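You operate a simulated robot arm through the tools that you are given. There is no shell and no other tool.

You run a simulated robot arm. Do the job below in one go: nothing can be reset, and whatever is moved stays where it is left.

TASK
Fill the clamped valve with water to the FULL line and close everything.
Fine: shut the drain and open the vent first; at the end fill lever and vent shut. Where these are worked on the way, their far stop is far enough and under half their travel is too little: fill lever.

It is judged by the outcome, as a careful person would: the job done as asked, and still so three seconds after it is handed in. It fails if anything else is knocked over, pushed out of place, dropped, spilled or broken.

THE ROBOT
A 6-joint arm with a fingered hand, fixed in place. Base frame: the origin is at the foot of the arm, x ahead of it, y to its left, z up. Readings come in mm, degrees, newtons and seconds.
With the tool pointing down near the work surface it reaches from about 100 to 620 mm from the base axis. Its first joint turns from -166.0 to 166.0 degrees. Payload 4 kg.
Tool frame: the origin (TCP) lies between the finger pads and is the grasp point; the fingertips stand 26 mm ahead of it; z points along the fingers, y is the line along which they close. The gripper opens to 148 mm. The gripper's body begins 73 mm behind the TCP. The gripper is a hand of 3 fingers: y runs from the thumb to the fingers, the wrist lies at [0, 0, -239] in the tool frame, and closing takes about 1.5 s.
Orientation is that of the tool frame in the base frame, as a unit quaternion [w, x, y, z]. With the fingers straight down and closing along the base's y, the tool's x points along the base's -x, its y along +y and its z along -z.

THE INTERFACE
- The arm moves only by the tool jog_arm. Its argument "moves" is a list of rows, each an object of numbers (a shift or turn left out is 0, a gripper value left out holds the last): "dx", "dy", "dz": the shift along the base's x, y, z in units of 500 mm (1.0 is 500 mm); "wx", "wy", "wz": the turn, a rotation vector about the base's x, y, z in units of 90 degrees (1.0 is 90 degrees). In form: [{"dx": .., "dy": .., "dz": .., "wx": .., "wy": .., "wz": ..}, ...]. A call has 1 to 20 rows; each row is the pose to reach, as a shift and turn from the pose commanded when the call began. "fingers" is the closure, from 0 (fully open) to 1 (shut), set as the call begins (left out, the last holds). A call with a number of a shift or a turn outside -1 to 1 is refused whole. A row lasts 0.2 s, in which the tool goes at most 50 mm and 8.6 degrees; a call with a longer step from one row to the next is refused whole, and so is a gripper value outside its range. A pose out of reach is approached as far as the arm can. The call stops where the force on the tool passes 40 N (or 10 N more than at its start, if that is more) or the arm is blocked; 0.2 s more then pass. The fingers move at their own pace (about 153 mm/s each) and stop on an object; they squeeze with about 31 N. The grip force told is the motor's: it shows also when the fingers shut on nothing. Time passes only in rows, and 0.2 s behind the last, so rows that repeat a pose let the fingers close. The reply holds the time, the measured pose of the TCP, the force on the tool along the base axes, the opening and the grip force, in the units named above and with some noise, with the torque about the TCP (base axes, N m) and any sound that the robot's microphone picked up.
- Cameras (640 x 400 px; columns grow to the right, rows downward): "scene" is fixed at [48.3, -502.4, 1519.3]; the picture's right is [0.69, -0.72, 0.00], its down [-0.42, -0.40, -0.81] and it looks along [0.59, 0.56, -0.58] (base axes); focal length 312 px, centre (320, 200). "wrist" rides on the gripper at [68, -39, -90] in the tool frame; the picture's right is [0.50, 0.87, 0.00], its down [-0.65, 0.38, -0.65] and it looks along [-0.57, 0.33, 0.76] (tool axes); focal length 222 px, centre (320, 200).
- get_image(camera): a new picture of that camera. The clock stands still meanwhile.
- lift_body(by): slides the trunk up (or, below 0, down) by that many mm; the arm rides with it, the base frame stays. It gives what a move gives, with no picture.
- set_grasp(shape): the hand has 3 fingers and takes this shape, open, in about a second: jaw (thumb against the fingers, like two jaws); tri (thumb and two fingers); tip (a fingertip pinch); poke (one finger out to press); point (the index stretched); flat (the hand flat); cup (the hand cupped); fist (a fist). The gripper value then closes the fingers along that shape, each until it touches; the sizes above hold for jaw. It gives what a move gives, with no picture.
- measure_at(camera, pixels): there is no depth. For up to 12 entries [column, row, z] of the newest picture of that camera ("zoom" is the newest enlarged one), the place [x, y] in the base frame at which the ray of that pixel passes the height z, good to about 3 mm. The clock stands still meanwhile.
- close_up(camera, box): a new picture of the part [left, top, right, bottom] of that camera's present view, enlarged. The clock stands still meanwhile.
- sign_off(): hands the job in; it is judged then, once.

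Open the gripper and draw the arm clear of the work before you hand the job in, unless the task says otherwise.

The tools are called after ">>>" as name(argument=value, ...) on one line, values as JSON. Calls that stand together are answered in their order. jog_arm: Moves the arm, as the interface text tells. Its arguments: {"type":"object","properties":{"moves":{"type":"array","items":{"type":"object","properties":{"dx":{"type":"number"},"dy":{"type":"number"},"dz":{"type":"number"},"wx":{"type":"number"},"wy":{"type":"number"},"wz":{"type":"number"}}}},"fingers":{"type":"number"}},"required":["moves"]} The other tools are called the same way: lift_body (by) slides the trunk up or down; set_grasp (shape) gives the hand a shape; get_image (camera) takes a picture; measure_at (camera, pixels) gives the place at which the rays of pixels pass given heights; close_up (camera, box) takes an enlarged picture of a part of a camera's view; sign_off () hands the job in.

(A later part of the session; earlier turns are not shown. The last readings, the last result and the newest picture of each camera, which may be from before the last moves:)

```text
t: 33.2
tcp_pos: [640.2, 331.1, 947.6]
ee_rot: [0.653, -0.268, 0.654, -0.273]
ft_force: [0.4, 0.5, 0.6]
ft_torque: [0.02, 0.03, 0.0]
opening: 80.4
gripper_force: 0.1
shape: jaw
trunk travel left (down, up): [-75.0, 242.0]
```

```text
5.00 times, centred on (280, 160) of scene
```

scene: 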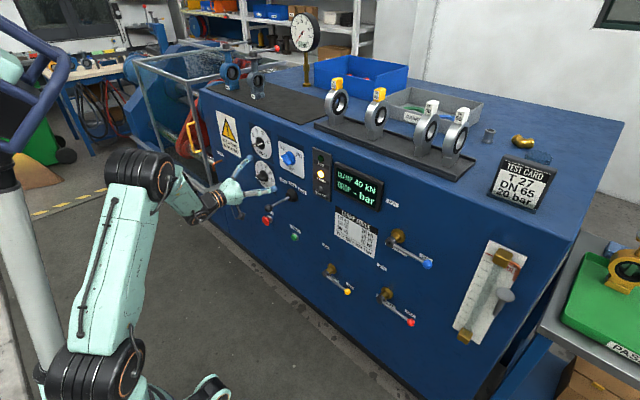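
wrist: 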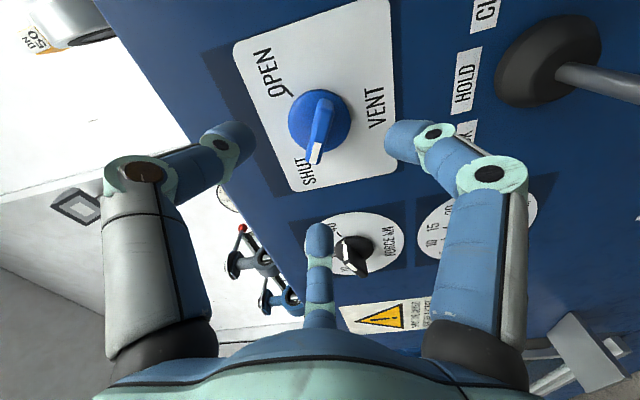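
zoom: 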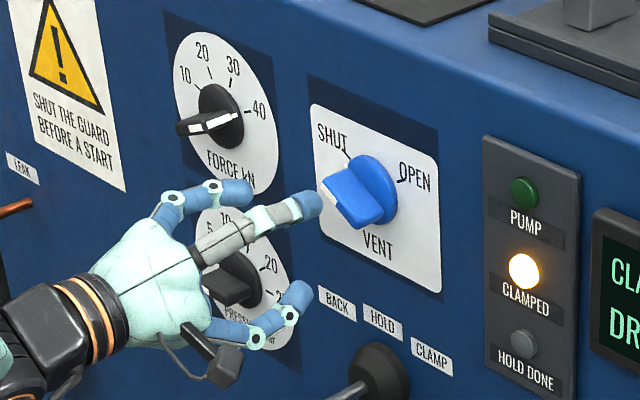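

I zoom the wrist view on the knob to check the bar's angle and centring relative to the hand.

>>> close_up(camera="wrist", box=[260, 70, 380, 190])

```text
3.33 times, centred on (320, 130) of wrist
```

zoom: 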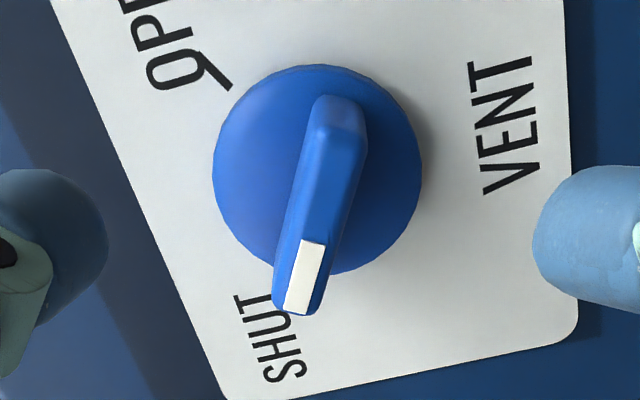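

The bar actually points ≈27° above horizontal-left (centre ≈(327.5,947.5)), so I roll a further -18° to line up with it, centre the hand, and advance so that the fingertips reach x≈734 around the bar.

>>> jog_arm(moves=[{"dy": -0.002, "dz": -0.001, "wx": -0.067}, {"dy": -0.004, "dz": -0.002, "wx": -0.133}, {"dy": -0.005, "dz": -0.002, "wx": -0.2}, {"dx": 0.04, "dy": -0.005, "dz": -0.002, "wx": -0.2}, {"dx": 0.08, "dy": -0.005, "dz": -0.002, "wx": -0.2}, {"dx": 0.11, "dy": -0.005, "dz": -0.002, "wx": -0.2}, {"dx": 0.134, "dy": -0.005, "dz": -0.002, "wx": -0.2}])

>>> get_image(camera="wrist")

>>> close_up(camera="scene", box=[250, 125, 330, 195])

```text
t: 34.8
tcp_pos: [691.1, 261.9, 906.0]
ee_rot: [0.629, -0.361, 0.596, -0.345]
ft_force: [0.2, 1.3, -0.2]
ft_torque: [-0.01, -0.02, 0.0]
opening: 80.4
gripper_force: 0.1
shape: jaw
out of reach, approached as far as the arm can: row 1, 2, 3, 4, 5, 6, 7
trunk travel left (down, up): [-75.0, 242.0]
```

```text
taken
```

wrist: 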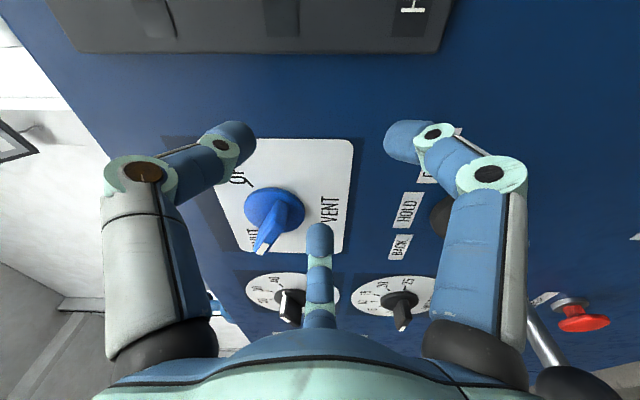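

```text
5.71 times, centred on (290, 160) of scene
```

zoom: 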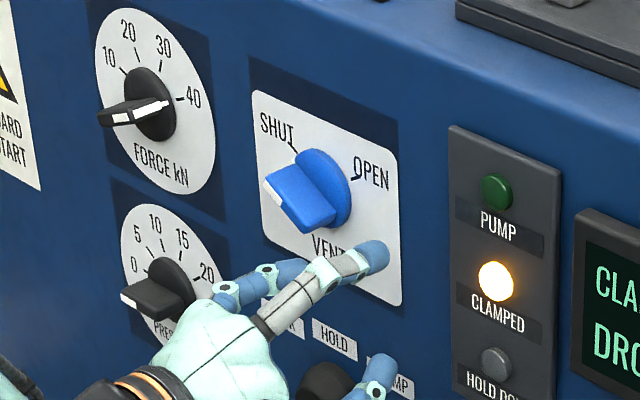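

The extra roll hit a wrist limit and the hand drifted to (691,262,906) without touching anything (1 N). I back straight off along -x first, away from the joystick hub near the lower finger.

>>> jog_arm(moves=[{"dx": -0.04}, {"dx": -0.09}, {"dx": -0.14}, {"dx": -0.18}])

>>> get_image(camera="scene")

```text
t: 35.8
tcp_pos: [601.1, 262.6, 907.8]
ee_rot: [0.63, -0.36, 0.596, -0.344]
ft_force: [0.2, -0.4, -0.4]
ft_torque: [-0.04, 0.0, 0.02]
opening: 80.2
gripper_force: 0.2
shape: jaw
trunk travel left (down, up): [-75.0, 242.0]
```

```text
taken
```

scene: 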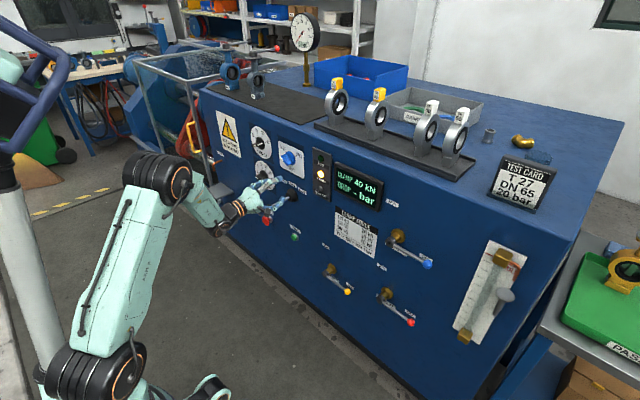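

Backed off to x=601 with nothing disturbed. I now roll the other way, to about +27°, while recentring on the knob axis (y≈327.5, z≈947.5).

>>> jog_arm(moves=[{"dy": 0.01, "dz": 0.007, "wx": 0.088}, {"dy": 0.02, "dz": 0.014, "wx": 0.176}, {"dy": 0.03, "dz": 0.021, "wx": 0.264}, {"dy": 0.045, "dz": 0.03, "wx": 0.352}, {"dy": 0.06, "dz": 0.038, "wx": 0.44}, {"dy": 0.075, "dz": 0.047, "wx": 0.528}, {"dy": 0.09, "dz": 0.055, "wx": 0.616}, {"dy": 0.105, "dz": 0.064, "wx": 0.704}, {"dy": 0.12, "dz": 0.072, "wx": 0.792}, {"dy": 0.13, "dz": 0.08, "wx": 0.88}, {"dy": 0.13, "dz": 0.08, "wx": 0.967}])

>>> get_image(camera="wrist")

```text
t: 38.2
tcp_pos: [600.7, 327.0, 949.0]
ee_rot: [0.705, 0.172, 0.669, 0.163]
ft_force: [-0.2, -0.3, 0.0]
ft_torque: [0.0, 0.0, 0.0]
opening: 80.5
gripper_force: 0.0
shape: jaw
trunk travel left (down, up): [-75.0, 242.0]
```

```text
taken
```

wrist: 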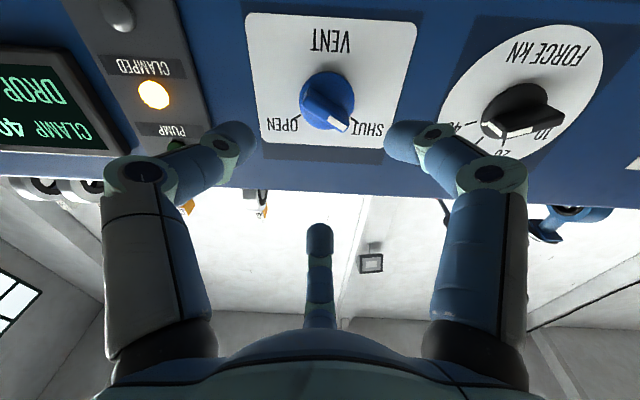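

Roll reached +27° on the knob axis without limit. I correct a small pitch/yaw error, then test in free air that the roll can go on by the ≈120° that opening the knob will need.

>>> jog_arm(moves=[{"wy": 0.029, "wz": 0.0155}])

>>> jog_arm(moves=[{"wx": 0.09}, {"wx": 0.18}, {"wx": 0.27}, {"wx": 0.36}, {"wx": 0.45}, {"wx": 0.54}, {"wx": 0.63}, {"wx": 0.72}, {"wx": 0.81}, {"wx": 0.9}, {"wx": 0.98}])

>>> jog_arm(moves=[{"wx": 0.09}, {"wx": 0.18}, {"wx": 0.27}, {"wx": 0.36}, {"wx": 0.45}])

```text
t: 38.6
tcp_pos: [601.6, 326.8, 948.7]
ee_rot: [0.687, 0.168, 0.687, 0.166]
ft_force: [0.5, -0.8, 0.6]
ft_torque: [-0.04, 0.0, 0.02]
opening: 80.2
gripper_force: 0.1
shape: jaw
trunk travel left (down, up): [-75.0, 242.0]
```

```text
t: 41.0
tcp_pos: [602.0, 326.9, 948.1]
ee_rot: [0.377, 0.6, 0.378, 0.597]
ft_force: [-0.9, -0.8, -0.5]
ft_torque: [-0.01, -0.02, 0.0]
opening: 80.3
gripper_force: 0.0
shape: jaw
trunk travel left (down, up): [-75.0, 242.0]
```

```text
t: 42.2
tcp_pos: [601.6, 328.5, 947.9]
ee_rot: [0.146, 0.692, 0.148, 0.691]
ft_force: [0.2, -0.3, 0.5]
ft_torque: [0.01, 0.0, -0.02]
opening: 80.3
gripper_force: 0.0
shape: jaw
trunk travel left (down, up): [-75.0, 242.0]
```

Roll to ≈+155° works. I test a bit further (to ≈+200°) to see whether the stronger grip along the bar's sides is possible.

>>> jog_arm(moves=[{"wx": 0.09}, {"wx": 0.18}, {"wx": 0.27}, {"wx": 0.36}, {"wx": 0.45}])

>>> get_image(camera="wrist")

```text
t: 43.4
tcp_pos: [602.2, 328.3, 947.8]
ee_rot: [-0.102, 0.7, -0.1, 0.699]
ft_force: [0.2, 0.1, 0.2]
ft_torque: [0.02, 0.02, 0.0]
opening: 80.1
gripper_force: 0.0
shape: jaw
trunk travel left (down, up): [-75.0, 242.0]
```

```text
taken
```

wrist: 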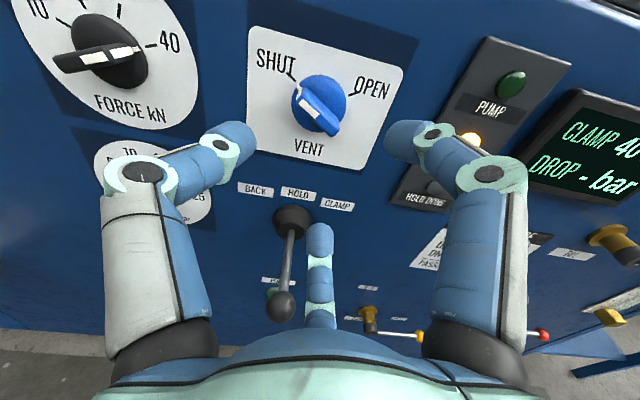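

Roll ≈196° is fine and the view is upright: the bar points at the SHUT tick (293,77), OPEN tick at (357,92). I test on to ≈240°.

>>> jog_arm(moves=[{"wx": 0.09}, {"wx": 0.18}, {"wx": 0.27}, {"wx": 0.36}, {"wx": 0.45}, {"wx": 0.54}])

>>> get_image(camera="wrist")

```text
t: 44.8
tcp_pos: [601.7, 328.4, 946.9]
ee_rot: [-0.382, 0.596, -0.38, 0.595]
ft_force: [0.0, -0.6, 0.1]
ft_torque: [0.02, 0.02, 0.0]
opening: 80.6
gripper_force: 0.1
shape: jaw
trunk travel left (down, up): [-75.0, 242.0]
```

```text
taken
```

wrist: 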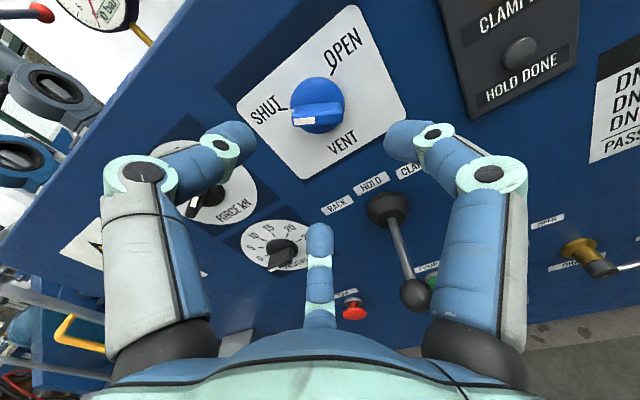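

Roll to ≈245° also works, so I go back to +117°, where thumb and fingers straddle the bar's long sides and the full opening turn remains available.

>>> jog_arm(moves=[{"wx": -0.09}, {"wx": -0.18}, {"wx": -0.27}, {"wx": -0.36}, {"wx": -0.45}, {"wx": -0.54}, {"wx": -0.63}, {"wx": -0.72}, {"wx": -0.81}, {"wx": -0.9}, {"wx": -0.98}])

>>> jog_arm(moves=[{"wx": -0.09}, {"wx": -0.18}, {"wx": -0.27}, {"wx": -0.36}, {"wx": -0.44}])

>>> get_image(camera="wrist")

>>> close_up(camera="wrist", box=[250, 50, 390, 170])

```text
t: 47.2
tcp_pos: [602.4, 328.1, 947.8]
ee_rot: [0.143, 0.693, 0.143, 0.692]
ft_force: [0.0, -0.1, 0.1]
ft_torque: [-0.02, 0.01, 0.03]
opening: 80.3
gripper_force: 0.1
shape: jaw
trunk travel left (down, up): [-75.0, 242.0]
```

```text
t: 48.4
tcp_pos: [600.0, 327.9, 947.6]
ee_rot: [0.367, 0.604, 0.371, 0.602]
ft_force: [-0.9, -1.2, 0.0]
ft_torque: [0.02, 0.01, 0.02]
opening: 80.3
gripper_force: 0.1
shape: jaw
trunk travel left (down, up): [-75.0, 242.0]
```

```text
taken
```

wrist: 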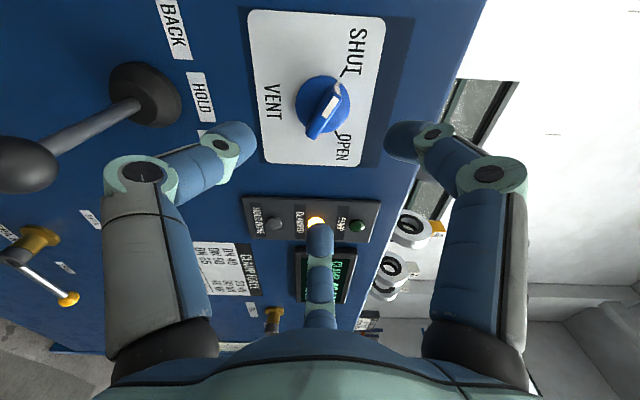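

```text
3.33 times, centred on (320, 110) of wrist
```

zoom: 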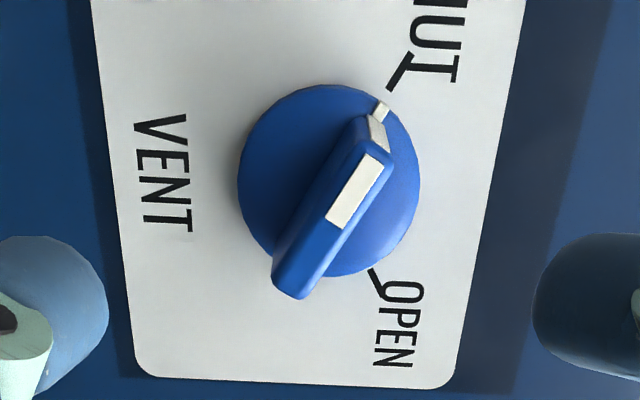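

The pointer is exactly on the SHUT tick and the bar lines up with the hand (tool x 27° above left). Averaging the opposite-roll views, the axis is ≈(329,949.5); I centre there and advance so that the fingertips reach x≈734.

>>> jog_arm(moves=[{"dx": 0.05, "dy": 0.0025, "dz": 0.004}, {"dx": 0.11, "dy": 0.0025, "dz": 0.004}, {"dx": 0.16, "dy": 0.0025, "dz": 0.004}, {"dx": 0.19, "dy": 0.0025, "dz": 0.004}, {"dx": 0.214, "dy": 0.0025, "dz": 0.004}])

>>> get_image(camera="wrist")

>>> close_up(camera="scene", box=[250, 125, 330, 195])

```text
t: 49.6
tcp_pos: [708.6, 330.6, 948.2]
ee_rot: [0.369, 0.604, 0.368, 0.603]
ft_force: [-1.2, 0.3, 0.3]
ft_torque: [0.0, -0.06, -0.01]
opening: 80.5
gripper_force: 0.0
shape: jaw
trunk travel left (down, up): [-75.0, 242.0]
```

```text
taken
```

wrist: 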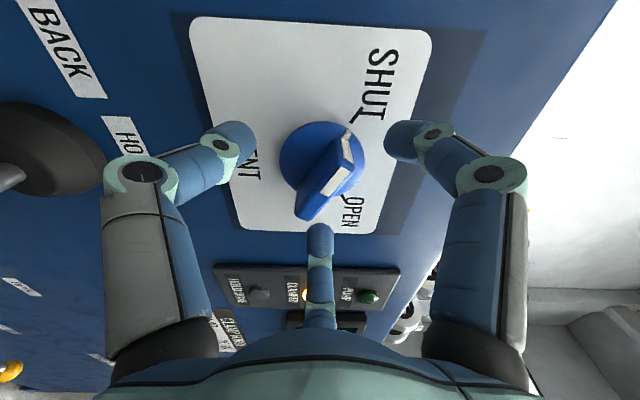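

```text
5.71 times, centred on (290, 160) of scene
```

zoom: 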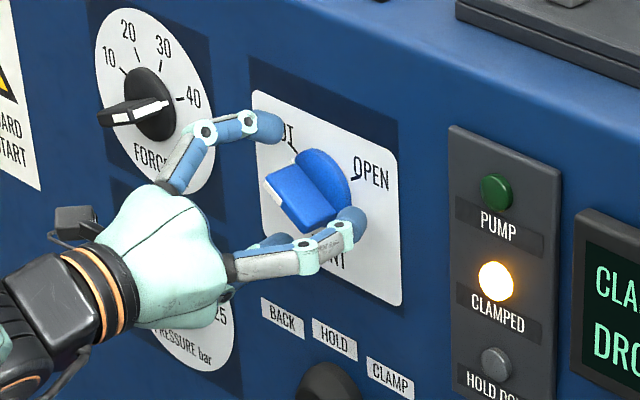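

The digits surround the knob. I zoom in to check how deep the fingertips overlap the bar before closing.

>>> close_up(camera="wrist", box=[200, 90, 440, 270])

```text
2.22 times, centred on (320, 180) of wrist
```

zoom: 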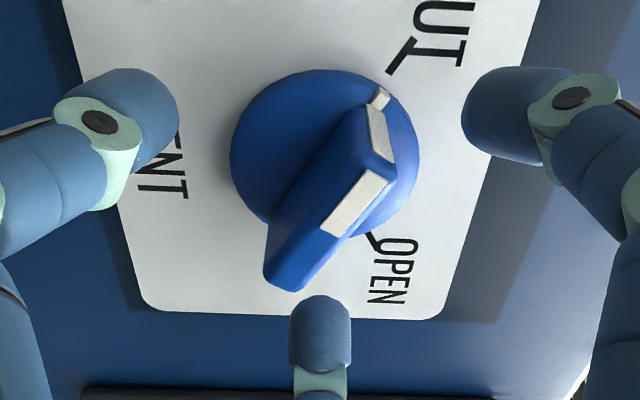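

Bar front is ≈8 mm ahead of the TCP; tips overlap it by ≈17 mm. I shift 3–4 mm toward the two-finger side, go 4 mm deeper and close.

>>> jog_arm(moves=[{"dx": 0.008, "dy": -0.003, "dz": 0.006}, {"dx": 0.008, "dy": -0.003, "dz": 0.006}])

>>> jog_arm(moves=[{"dx": 0}, {"dx": 0}, {"dx": 0}, {"dx": 0}, {"dx": 0}, {"dx": 0}], fingers=1)

>>> get_image(camera="wrist")

>>> close_up(camera="scene", box=[250, 125, 330, 195])

```text
t: 50.2
tcp_pos: [712.6, 328.3, 953.0]
ee_rot: [0.368, 0.604, 0.369, 0.602]
ft_force: [0.4, 0.1, 0.1]
ft_torque: [-0.03, -0.01, -0.01]
opening: 80.4
gripper_force: 0.0
shape: jaw
trunk travel left (down, up): [-75.0, 242.0]
```

```text
t: 51.6
tcp_pos: [711.7, 326.9, 950.8]
ee_rot: [0.368, 0.605, 0.369, 0.603]
ft_force: [5.2, 0.1, 0.6]
ft_torque: [0.04, 0.07, 0.02]
opening: 13.0
gripper_force: 31.3
shape: jaw
trunk travel left (down, up): [-75.0, 242.0]
```

```text
taken
```

wrist: 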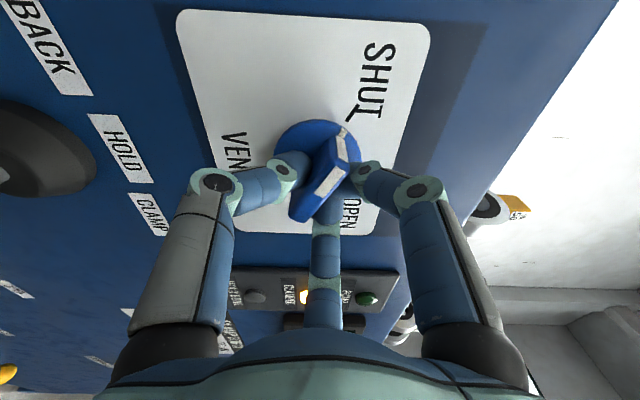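

```text
5.71 times, centred on (290, 160) of scene
```

zoom: 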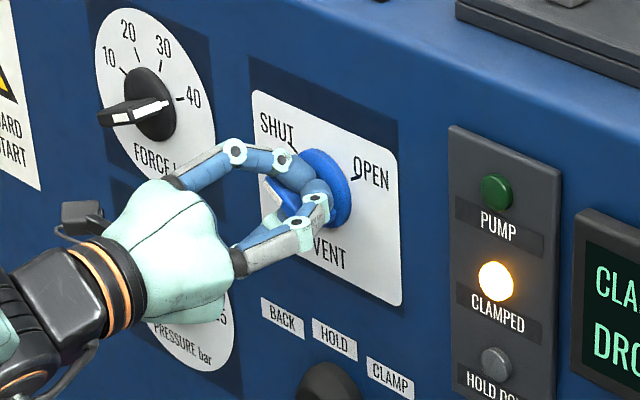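

The bar is gripped (opening 13 mm, 31 N). I turn the hand clockwise as seen from the front (+x rotation) by 32° first and check.

>>> jog_arm(moves=[{"wx": 0.06}, {"wx": 0.13}, {"wx": 0.2}, {"wx": 0.28}, {"wx": 0.36}])

>>> close_up(camera="wrist", box=[200, 90, 440, 270])

>>> close_up(camera="scene", box=[250, 125, 330, 195])

```text
t: 52.8
tcp_pos: [712.9, 328.0, 950.4]
ee_rot: [0.183, 0.684, 0.187, 0.681]
ft_force: [5.2, -5.9, -7.6]
ft_torque: [-0.07, 0.18, -0.03]
opening: 12.9
gripper_force: 30.8
shape: jaw
trunk travel left (down, up): [-75.0, 242.0]
```

```text
2.22 times, centred on (320, 180) of wrist
```

zoom: 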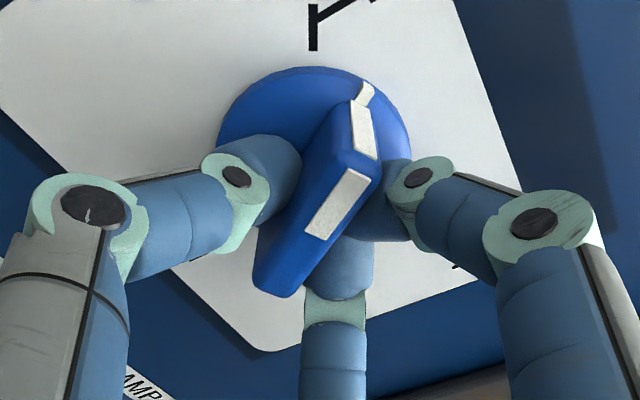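

```text
5.71 times, centred on (290, 160) of scene
```

zoom: 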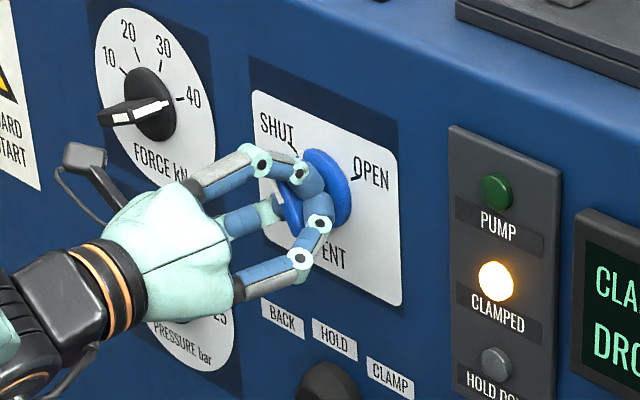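

The knob turns with the hand; a 10 N side force shows the turn centre is ≈3 mm off, so I continue to ≈90° while shifting the TCP along the matching small arc.

>>> jog_arm(moves=[{"dy": -0.0027, "dz": -0.0035, "wx": 0.0}, {"dy": -0.0029, "dz": -0.0044, "wx": 0.08}, {"dy": -0.003, "dz": -0.0055, "wx": 0.17}, {"dy": -0.003, "dz": -0.0067, "wx": 0.26}, {"dy": -0.0028, "dz": -0.0078, "wx": 0.35}, {"dy": -0.0024, "dz": -0.0088, "wx": 0.44}, {"dy": -0.002, "dz": -0.0097, "wx": 0.53}, {"dy": -0.0016, "dz": -0.0104, "wx": 0.62}])

>>> close_up(camera="wrist", box=[200, 90, 440, 270])

>>> close_up(camera="scene", box=[250, 125, 330, 195])

```text
t: 54.6
tcp_pos: [713.4, 326.8, 946.9]
ee_rot: [-0.157, 0.69, -0.155, 0.689]
ft_force: [11.7, 5.4, 1.1]
ft_torque: [-0.05, -0.06, 0.2]
opening: 12.6
gripper_force: 31.4
shape: jaw
trunk travel left (down, up): [-75.0, 242.0]
```

```text
2.22 times, centred on (320, 180) of wrist
```

zoom: 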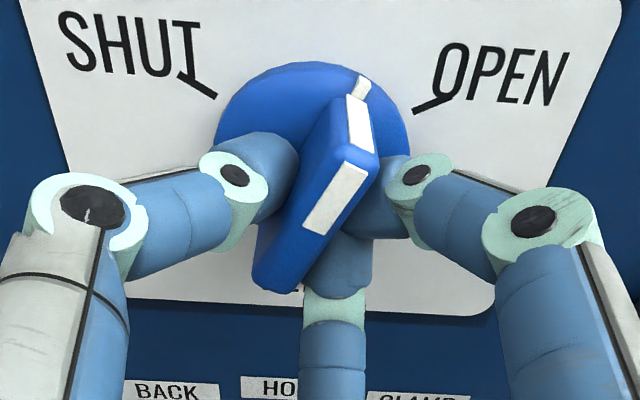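

```text
5.71 times, centred on (290, 160) of scene
```

zoom: 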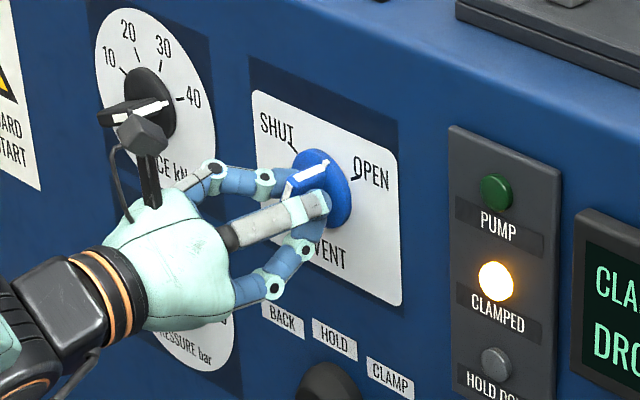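

Pointer now ≈37° right of vertical; OPEN tick is about 30° further. I continue by ≈29°.

>>> jog_arm(moves=[{"dy": 0.002, "dz": -0.0008, "wx": 0.08}, {"dy": 0.003, "dz": -0.0014, "wx": 0.16}, {"dy": 0.004, "dz": -0.002, "wx": 0.24}, {"dy": 0.005, "dz": -0.0025, "wx": 0.32}])

>>> close_up(camera="wrist", box=[200, 90, 440, 270])

>>> close_up(camera="scene", box=[250, 125, 330, 195])

```text
t: 55.6
tcp_pos: [712.5, 329.1, 946.5]
ee_rot: [-0.324, 0.629, -0.323, 0.628]
ft_force: [7.9, 0.0, 4.7]
ft_torque: [0.0, -0.14, 0.08]
opening: 12.4
gripper_force: 30.5
shape: jaw
trunk travel left (down, up): [-75.0, 242.0]
```

```text
2.22 times, centred on (320, 180) of wrist
```

zoom: 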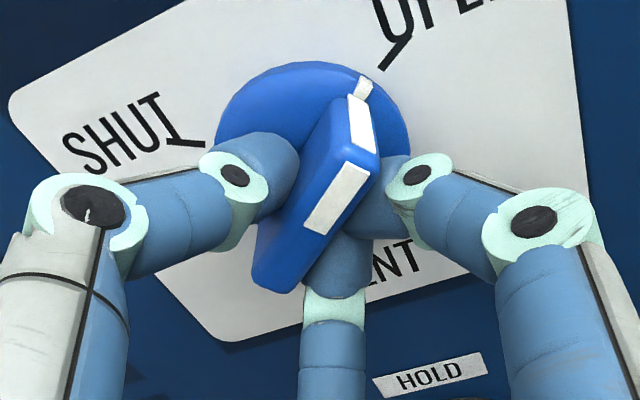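

```text
5.71 times, centred on (290, 160) of scene
```

zoom: 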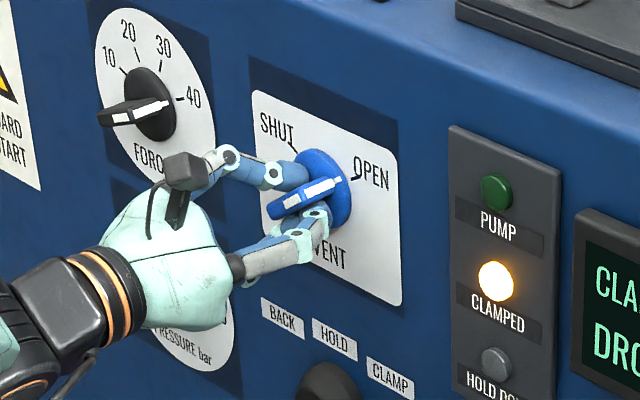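

Pointer line (365,88) is now in line with the OPEN tick (390,60). I turn a few degrees more to feel for the end stop.

>>> jog_arm(moves=[{"dz": -0.0005, "wx": 0.03}, {"dz": -0.001, "wx": 0.06}])

>>> close_up(camera="wrist", box=[200, 90, 440, 270])

```text
t: 56.2
tcp_pos: [712.6, 329.6, 945.7]
ee_rot: [-0.353, 0.614, -0.351, 0.613]
ft_force: [10.3, 1.2, 5.1]
ft_torque: [0.0, -0.15, 0.07]
opening: 12.5
gripper_force: 30.7
shape: jaw
trunk travel left (down, up): [-75.0, 242.0]
```

```text
2.22 times, centred on (320, 180) of wrist
```

zoom: 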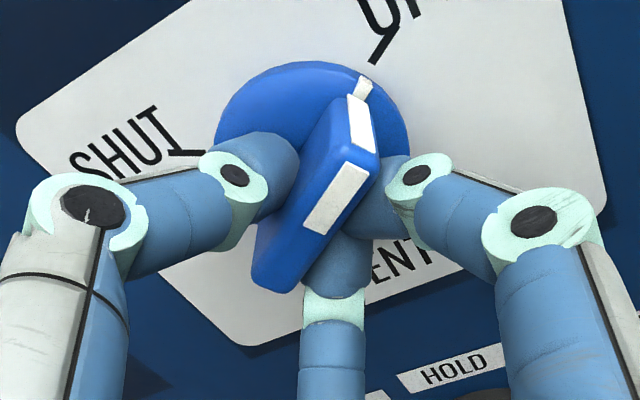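

Pointer and OPEN tick look lined up the same way as they did at SHUT (about 120° turned), so the vent is open. I release and back off, then verify.

>>> jog_arm(moves=[{"dx": 0}, {"dx": 0}, {"dx": 0}, {"dx": 0}], fingers=0.46)

>>> jog_arm(moves=[{"dx": -0.05}, {"dx": -0.11}, {"dx": -0.17}, {"dx": -0.23}])

>>> close_up(camera="wrist", box=[250, 50, 390, 170])

>>> close_up(camera="scene", box=[250, 125, 330, 195])

```text
t: 57.2
tcp_pos: [712.3, 329.3, 944.0]
ee_rot: [-0.353, 0.613, -0.35, 0.614]
ft_force: [0.3, -0.8, 0.0]
ft_torque: [-0.04, 0.04, 0.0]
opening: 79.1
gripper_force: 0.1
shape: jaw
trunk travel left (down, up): [-75.0, 242.0]
```

```text
t: 58.2
tcp_pos: [598.2, 326.6, 946.6]
ee_rot: [-0.352, 0.613, -0.351, 0.614]
ft_force: [-0.7, 0.9, 0.1]
ft_torque: [0.04, -0.03, 0.0]
opening: 79.4
gripper_force: 0.1
shape: jaw
trunk travel left (down, up): [-75.0, 242.0]
```

```text
3.33 times, centred on (320, 110) of wrist
```

zoom: 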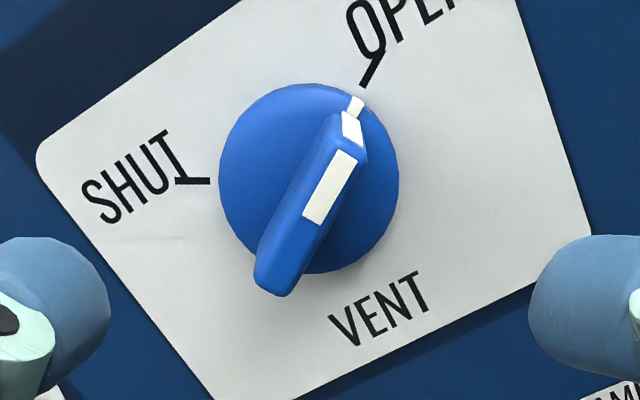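

```text
5.71 times, centred on (290, 160) of scene
```

zoom: 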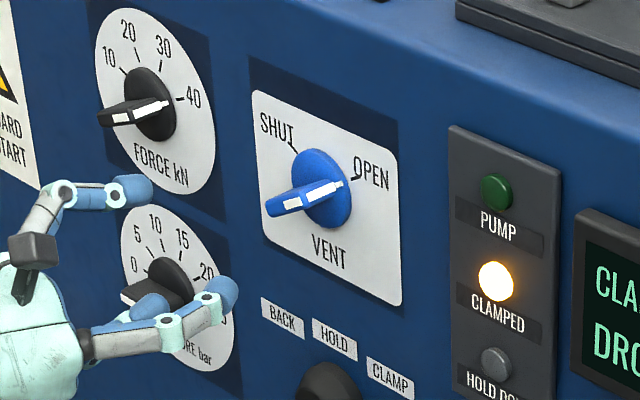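

The vent pointer sits on the OPEN tick. Now the fill lever: I carry the hand at x≈595 across to the blue ball's side, rolling toward 120° so that its rod will lie in a gap between the digits.

>>> jog_arm(moves=[{"dy": -0.064, "wx": -0.068}, {"dy": -0.128, "wx": -0.136}, {"dy": -0.192, "wx": -0.204}, {"dy": -0.256, "wx": -0.272}, {"dy": -0.32, "wx": -0.34}, {"dy": -0.384, "wx": -0.408}, {"dy": -0.448, "wx": -0.476}, {"dy": -0.512, "wx": -0.544}, {"dy": -0.576, "wx": -0.612}, {"dy": -0.64, "wx": -0.68}, {"dy": -0.704, "wx": -0.748}, {"dy": -0.768, "wx": -0.816}, {"dy": -0.832, "wx": -0.884}, {"dy": -0.9, "wx": -0.95}])

>>> get_image(camera="scene")

>>> get_image(camera="wrist")

```text
t: 61.2
tcp_pos: [597.4, -120.6, 944.6]
ee_rot: [0.158, 0.689, 0.161, 0.688]
ft_force: [-0.2, -0.1, 1.0]
ft_torque: [0.04, 0.03, 0.01]
opening: 79.5
gripper_force: 0.1
shape: jaw
trunk travel left (down, up): [-75.0, 242.0]
```

```text
taken
```

scene: 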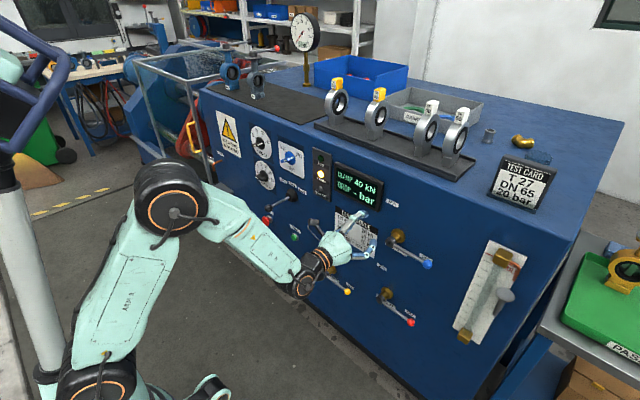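

```text
taken
```

wrist: 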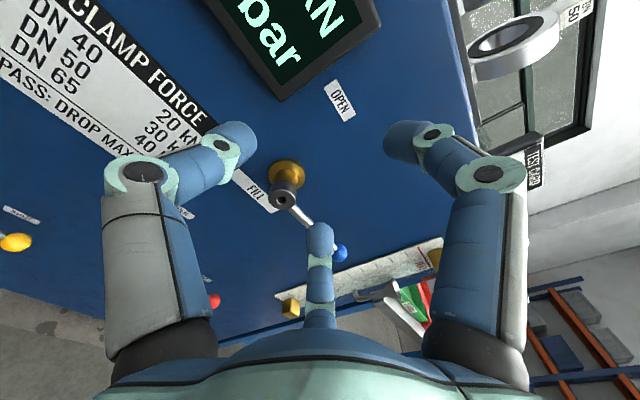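

Now at (597,-121,945), roll ≈154°. I continue to in front of the blue ball (y≈-299, z≈858) with roll 120°.

>>> jog_arm(moves=[{"dy": -0.07, "dz": -0.034, "wx": -0.076}, {"dy": -0.14, "dz": -0.068, "wx": -0.152}, {"dy": -0.21, "dz": -0.102, "wx": -0.228}, {"dy": -0.28, "dz": -0.137, "wx": -0.304}, {"dy": -0.356, "dz": -0.172, "wx": -0.38}])

>>> get_image(camera="scene")

>>> get_image(camera="wrist")

```text
t: 62.4
tcp_pos: [597.8, -297.5, 861.2]
ee_rot: [0.354, 0.613, 0.356, 0.61]
ft_force: [0.6, 0.1, 0.1]
ft_torque: [0.01, -0.04, -0.01]
opening: 79.0
gripper_force: 0.0
shape: jaw
trunk travel left (down, up): [-75.0, 242.0]
```

```text
taken
```

scene: 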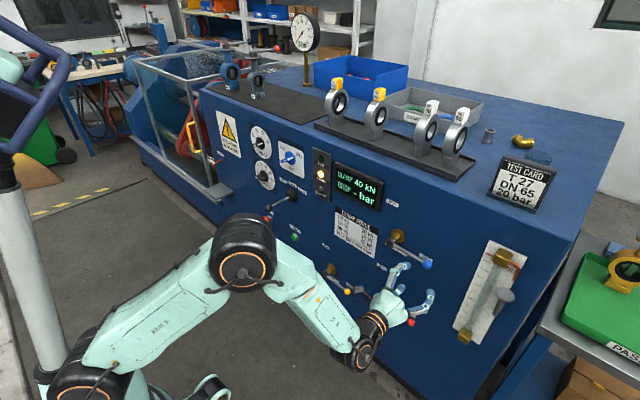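

```text
taken
```

wrist: 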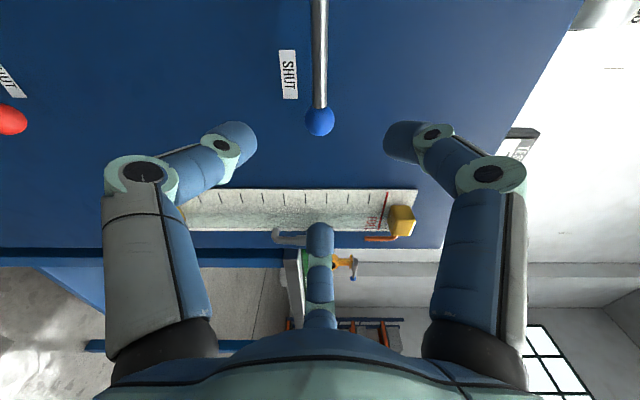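

The blue ball is at (319,121), right on the tool axis, with its rod running up between thumb and finger. I take a close look at the sight glass baseline, then advance to straddle the ball.

>>> close_up(camera="scene", box=[440, 225, 540, 355])

>>> jog_arm(moves=[{"dx": 0.05, "dy": 0.002}, {"dx": 0.11, "dy": 0.002}, {"dx": 0.16, "dy": 0.002}, {"dx": 0.204, "dy": 0.002}])

>>> get_image(camera="wrist")

>>> close_up(camera="scene", box=[370, 220, 470, 310])

```text
3.08 times, centred on (490, 290) of scene
```

zoom: 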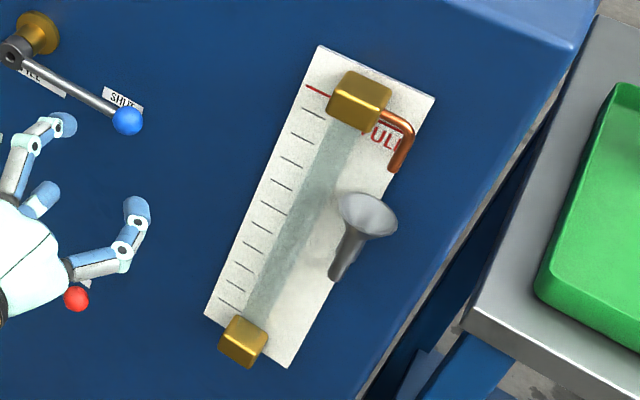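

```text
t: 63.4
tcp_pos: [699.4, -298.6, 859.9]
ee_rot: [0.354, 0.613, 0.354, 0.611]
ft_force: [0.2, 0.3, -1.3]
ft_torque: [0.0, -0.01, 0.01]
opening: 79.3
gripper_force: 0.1
shape: jaw
trunk travel left (down, up): [-75.0, 242.0]
```

```text
taken
```

wrist: 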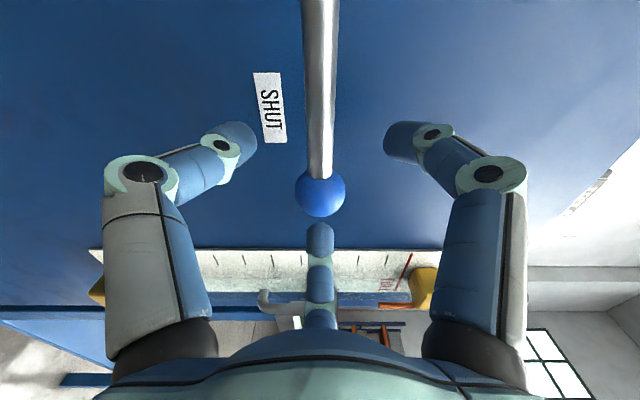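

```text
4.44 times, centred on (420, 265) of scene
```

zoom: 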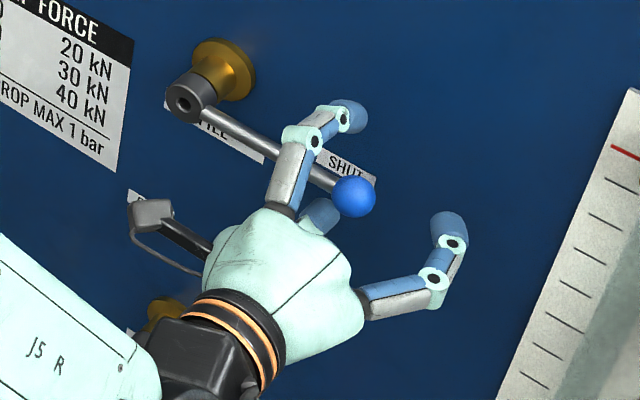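

The ball sits between the digits (wrist px (320,194), ≈28 mm wide), rod in the gap. I close on it.

>>> jog_arm(moves=[{"dx": 0}, {"dx": 0}, {"dx": 0}, {"dx": 0}, {"dx": 0}], fingers=1)

>>> get_image(camera="wrist")

>>> close_up(camera="scene", box=[370, 220, 470, 310])

```text
t: 64.6
tcp_pos: [701.9, -299.4, 860.0]
ee_rot: [0.353, 0.613, 0.355, 0.611]
ft_force: [25.0, -0.6, 0.0]
ft_torque: [0.03, -0.09, -0.14]
opening: 4.9
gripper_force: 31.1
shape: jaw
trunk travel left (down, up): [-75.0, 242.0]
```

```text
taken
```

wrist: 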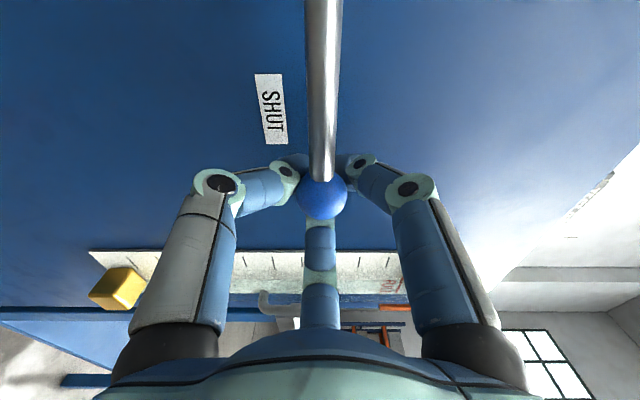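

```text
4.44 times, centred on (420, 265) of scene
```

zoom: 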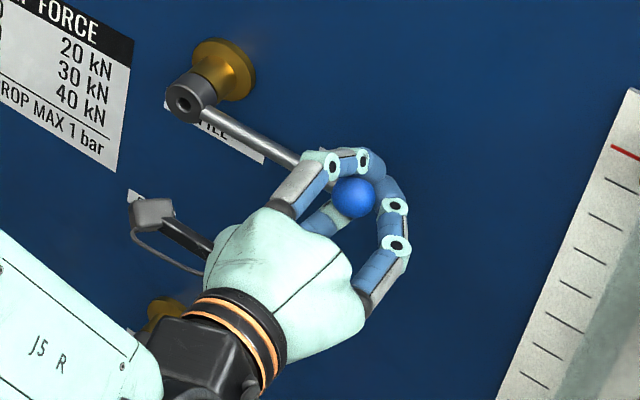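

The digits closed behind the ball (opening 4.9 mm, 25 N pull along x), caging it. I relax the closure to about 20 mm so that the ball stays caged without strain.

>>> jog_arm(moves=[{"dx": 0}, {"dx": 0}], fingers=0.87)

>>> get_image(camera="wrist")

>>> close_up(camera="scene", box=[370, 220, 470, 310])

```text
t: 65.2
tcp_pos: [699.6, -300.6, 858.9]
ee_rot: [0.353, 0.614, 0.354, 0.611]
ft_force: [0.5, -0.5, 0.5]
ft_torque: [0.02, 0.0, -0.01]
opening: 19.0
gripper_force: 0.0
shape: jaw
trunk travel left (down, up): [-75.0, 242.0]
```

```text
taken
```

wrist: 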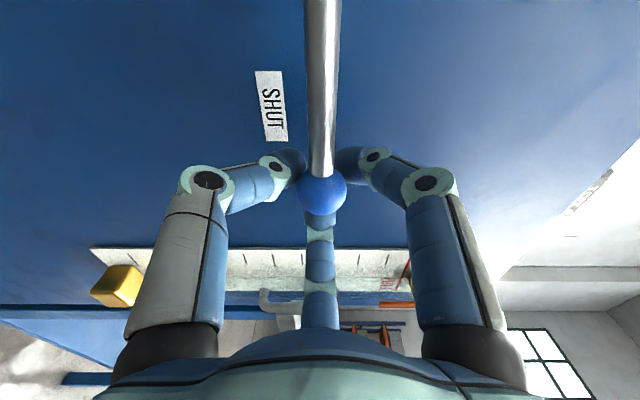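

```text
4.44 times, centred on (420, 265) of scene
```

zoom: 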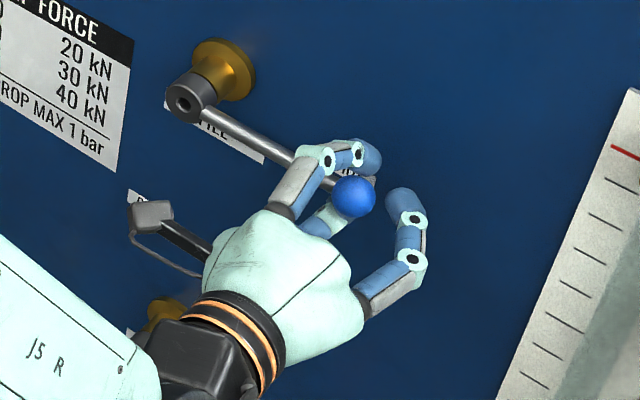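

Force is back to ~0 with the ball loosely caged. I now raise the lever along its arc around the pivot (≈(-174,857)) by 24°, then check the glass.

>>> jog_arm(moves=[{"dy": 0.0024, "dz": 0.0349, "wx": -0.0889}, {"dy": 0.0097, "dz": 0.0692, "wx": -0.1778}, {"dy": 0.0217, "dz": 0.1021, "wx": -0.2667}])

>>> get_image(camera="wrist")

>>> close_up(camera="scene", box=[370, 200, 540, 350])

```text
t: 66.0
tcp_pos: [699.0, -287.2, 910.3]
ee_rot: [0.473, 0.525, 0.475, 0.524]
ft_force: [2.0, -0.6, -1.0]
ft_torque: [0.02, -0.02, -0.04]
opening: 19.5
gripper_force: 0.1
shape: jaw
trunk travel left (down, up): [-75.0, 242.0]
```

```text
taken
```

wrist: 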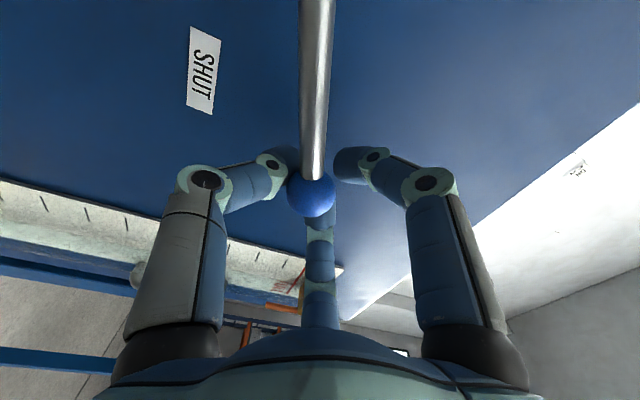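

```text
2.67 times, centred on (455, 275) of scene
```

zoom: 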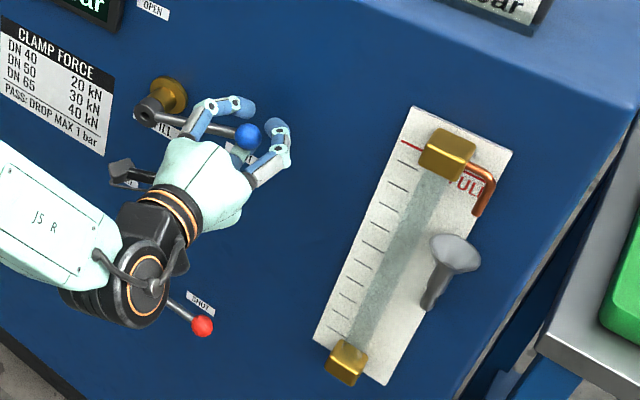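

The lever follows (ball at (249,133) in the zoom). I zoom on the sight glass to look for a water level.

>>> close_up(camera="scene", box=[450, 235, 530, 350])

```text
3.48 times, centred on (490, 292) of scene
```

zoom: 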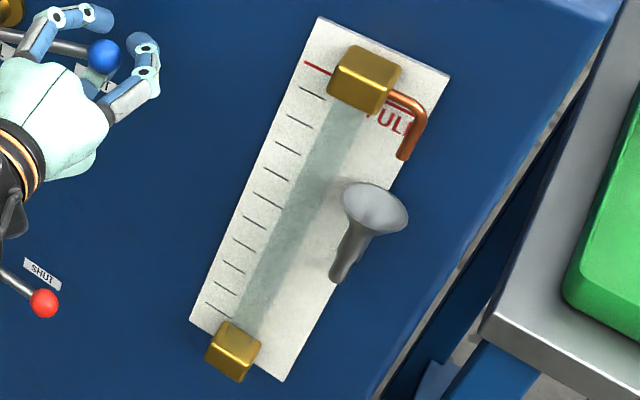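

No water line visible yet. I raise the lever on to ≈56° and look again.

>>> jog_arm(moves=[{"dy": 0.0164, "dz": 0.031, "wx": -0.0889}, {"dy": 0.037, "dz": 0.0592, "wx": -0.1778}, {"dy": 0.0614, "dz": 0.0844, "wx": -0.2667}, {"dy": 0.089, "dz": 0.106, "wx": -0.3556}])

>>> close_up(camera="scene", box=[450, 235, 530, 350])

>>> close_up(camera="scene", box=[370, 200, 540, 350])

```text
t: 67.0
tcp_pos: [699.5, -244.1, 964.0]
ee_rot: [0.601, 0.375, 0.6, 0.371]
ft_force: [1.4, 0.0, -0.6]
ft_torque: [0.0, 0.02, 0.01]
opening: 19.4
gripper_force: 0.1
shape: jaw
trunk travel left (down, up): [-75.0, 242.0]
```

```text
3.48 times, centred on (490, 292) of scene
```

zoom: 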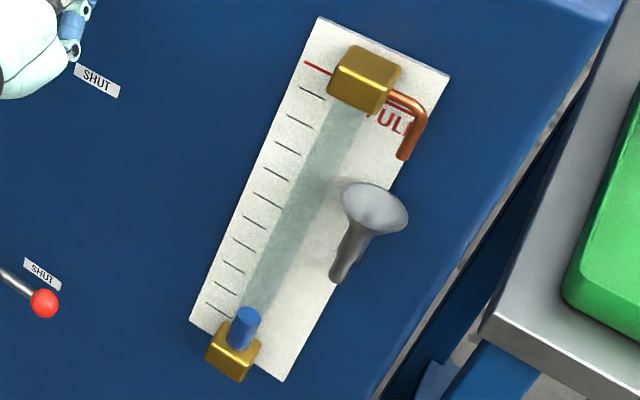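

```text
2.67 times, centred on (455, 275) of scene
```

zoom: 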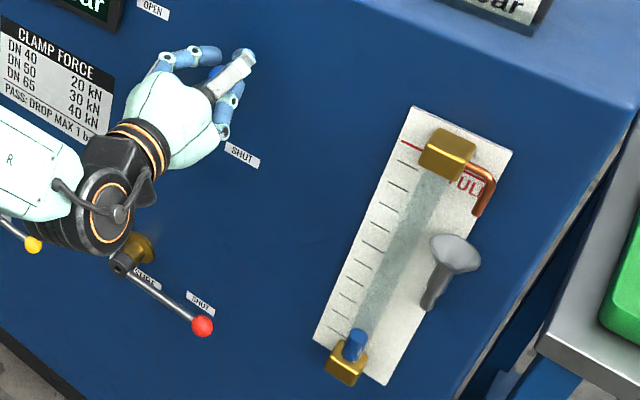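

Water is now showing at the bottom of the glass (blue, top at zoom (247,312)), so flow has begun. I open on to ≈88° commanded to pass well beyond half travel, then watch the level.

>>> jog_arm(moves=[{"dy": 0.0304, "dz": 0.0176, "wx": -0.0889}, {"dy": 0.0628, "dz": 0.0308, "wx": -0.1778}, {"dy": 0.0968, "dz": 0.0392, "wx": -0.2667}, {"dy": 0.1316, "dz": 0.0428, "wx": -0.3556}])

>>> close_up(camera="scene", box=[450, 235, 530, 350])

>>> close_up(camera="scene", box=[360, 190, 460, 290])

```text
t: 68.0
tcp_pos: [698.7, -175.5, 987.9]
ee_rot: [0.68, 0.194, 0.68, 0.193]
ft_force: [0.6, 1.3, 0.3]
ft_torque: [0.03, 0.01, -0.02]
opening: 19.5
gripper_force: 0.1
shape: jaw
trunk travel left (down, up): [-75.0, 242.0]
```

```text
3.48 times, centred on (490, 292) of scene
```

zoom: 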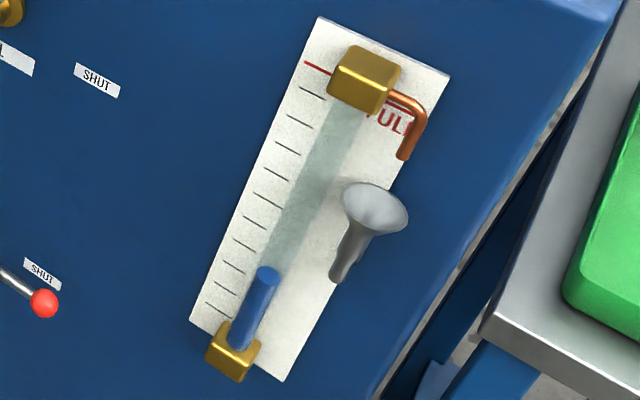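

```text
4.00 times, centred on (410, 240) of scene
```

zoom: 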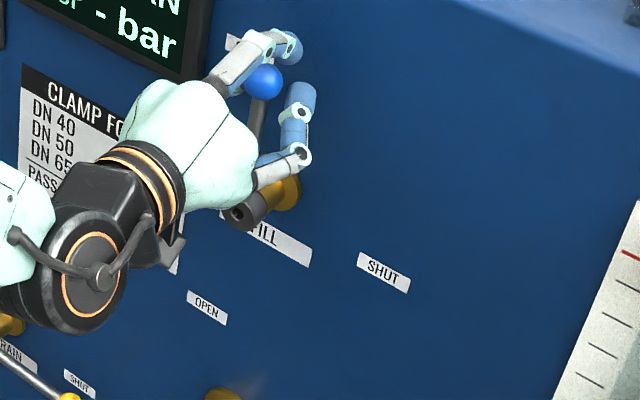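

Water top moved from (247,312) to (268,270) in 1.0 s; the lever is nearly fully open (≈85°). The clock stands still, so I measure the FULL line, scale ticks and water top heights on the plate.

>>> get_image(camera="scene")

>>> close_up(camera="scene", box=[475, 235, 525, 275])

>>> close_up(camera="scene", box=[450, 295, 500, 345])

>>> measure_at(camera="scene", pixels=[[485.7, 252.3, 960], [485.7, 252.3, 950], [485.7, 252.3, 940], [457.5, 322.2, 650], [457.5, 322.2, 640], [457.5, 322.2, 630], [475.1, 312.1, 700], [475.1, 312.1, 720]])

```text
taken
```

scene: 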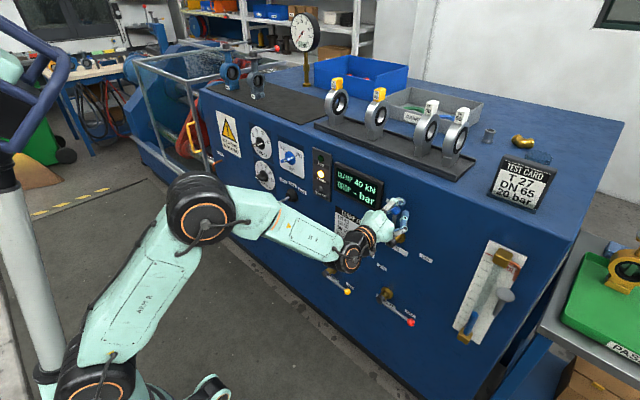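

```text
10.00 times, centred on (500, 255) of scene
```

zoom: 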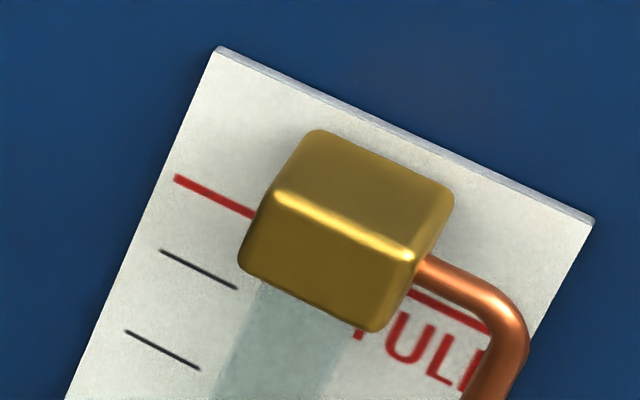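

```text
8.00 times, centred on (475, 320) of scene
```

zoom: 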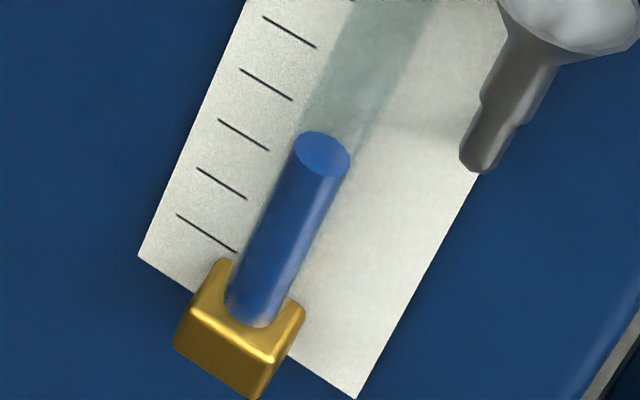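

```text
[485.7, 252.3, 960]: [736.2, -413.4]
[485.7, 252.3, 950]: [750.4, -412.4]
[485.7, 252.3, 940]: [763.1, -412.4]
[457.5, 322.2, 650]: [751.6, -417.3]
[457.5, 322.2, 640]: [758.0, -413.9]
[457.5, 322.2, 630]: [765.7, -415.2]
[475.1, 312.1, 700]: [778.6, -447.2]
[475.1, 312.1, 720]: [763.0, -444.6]
```

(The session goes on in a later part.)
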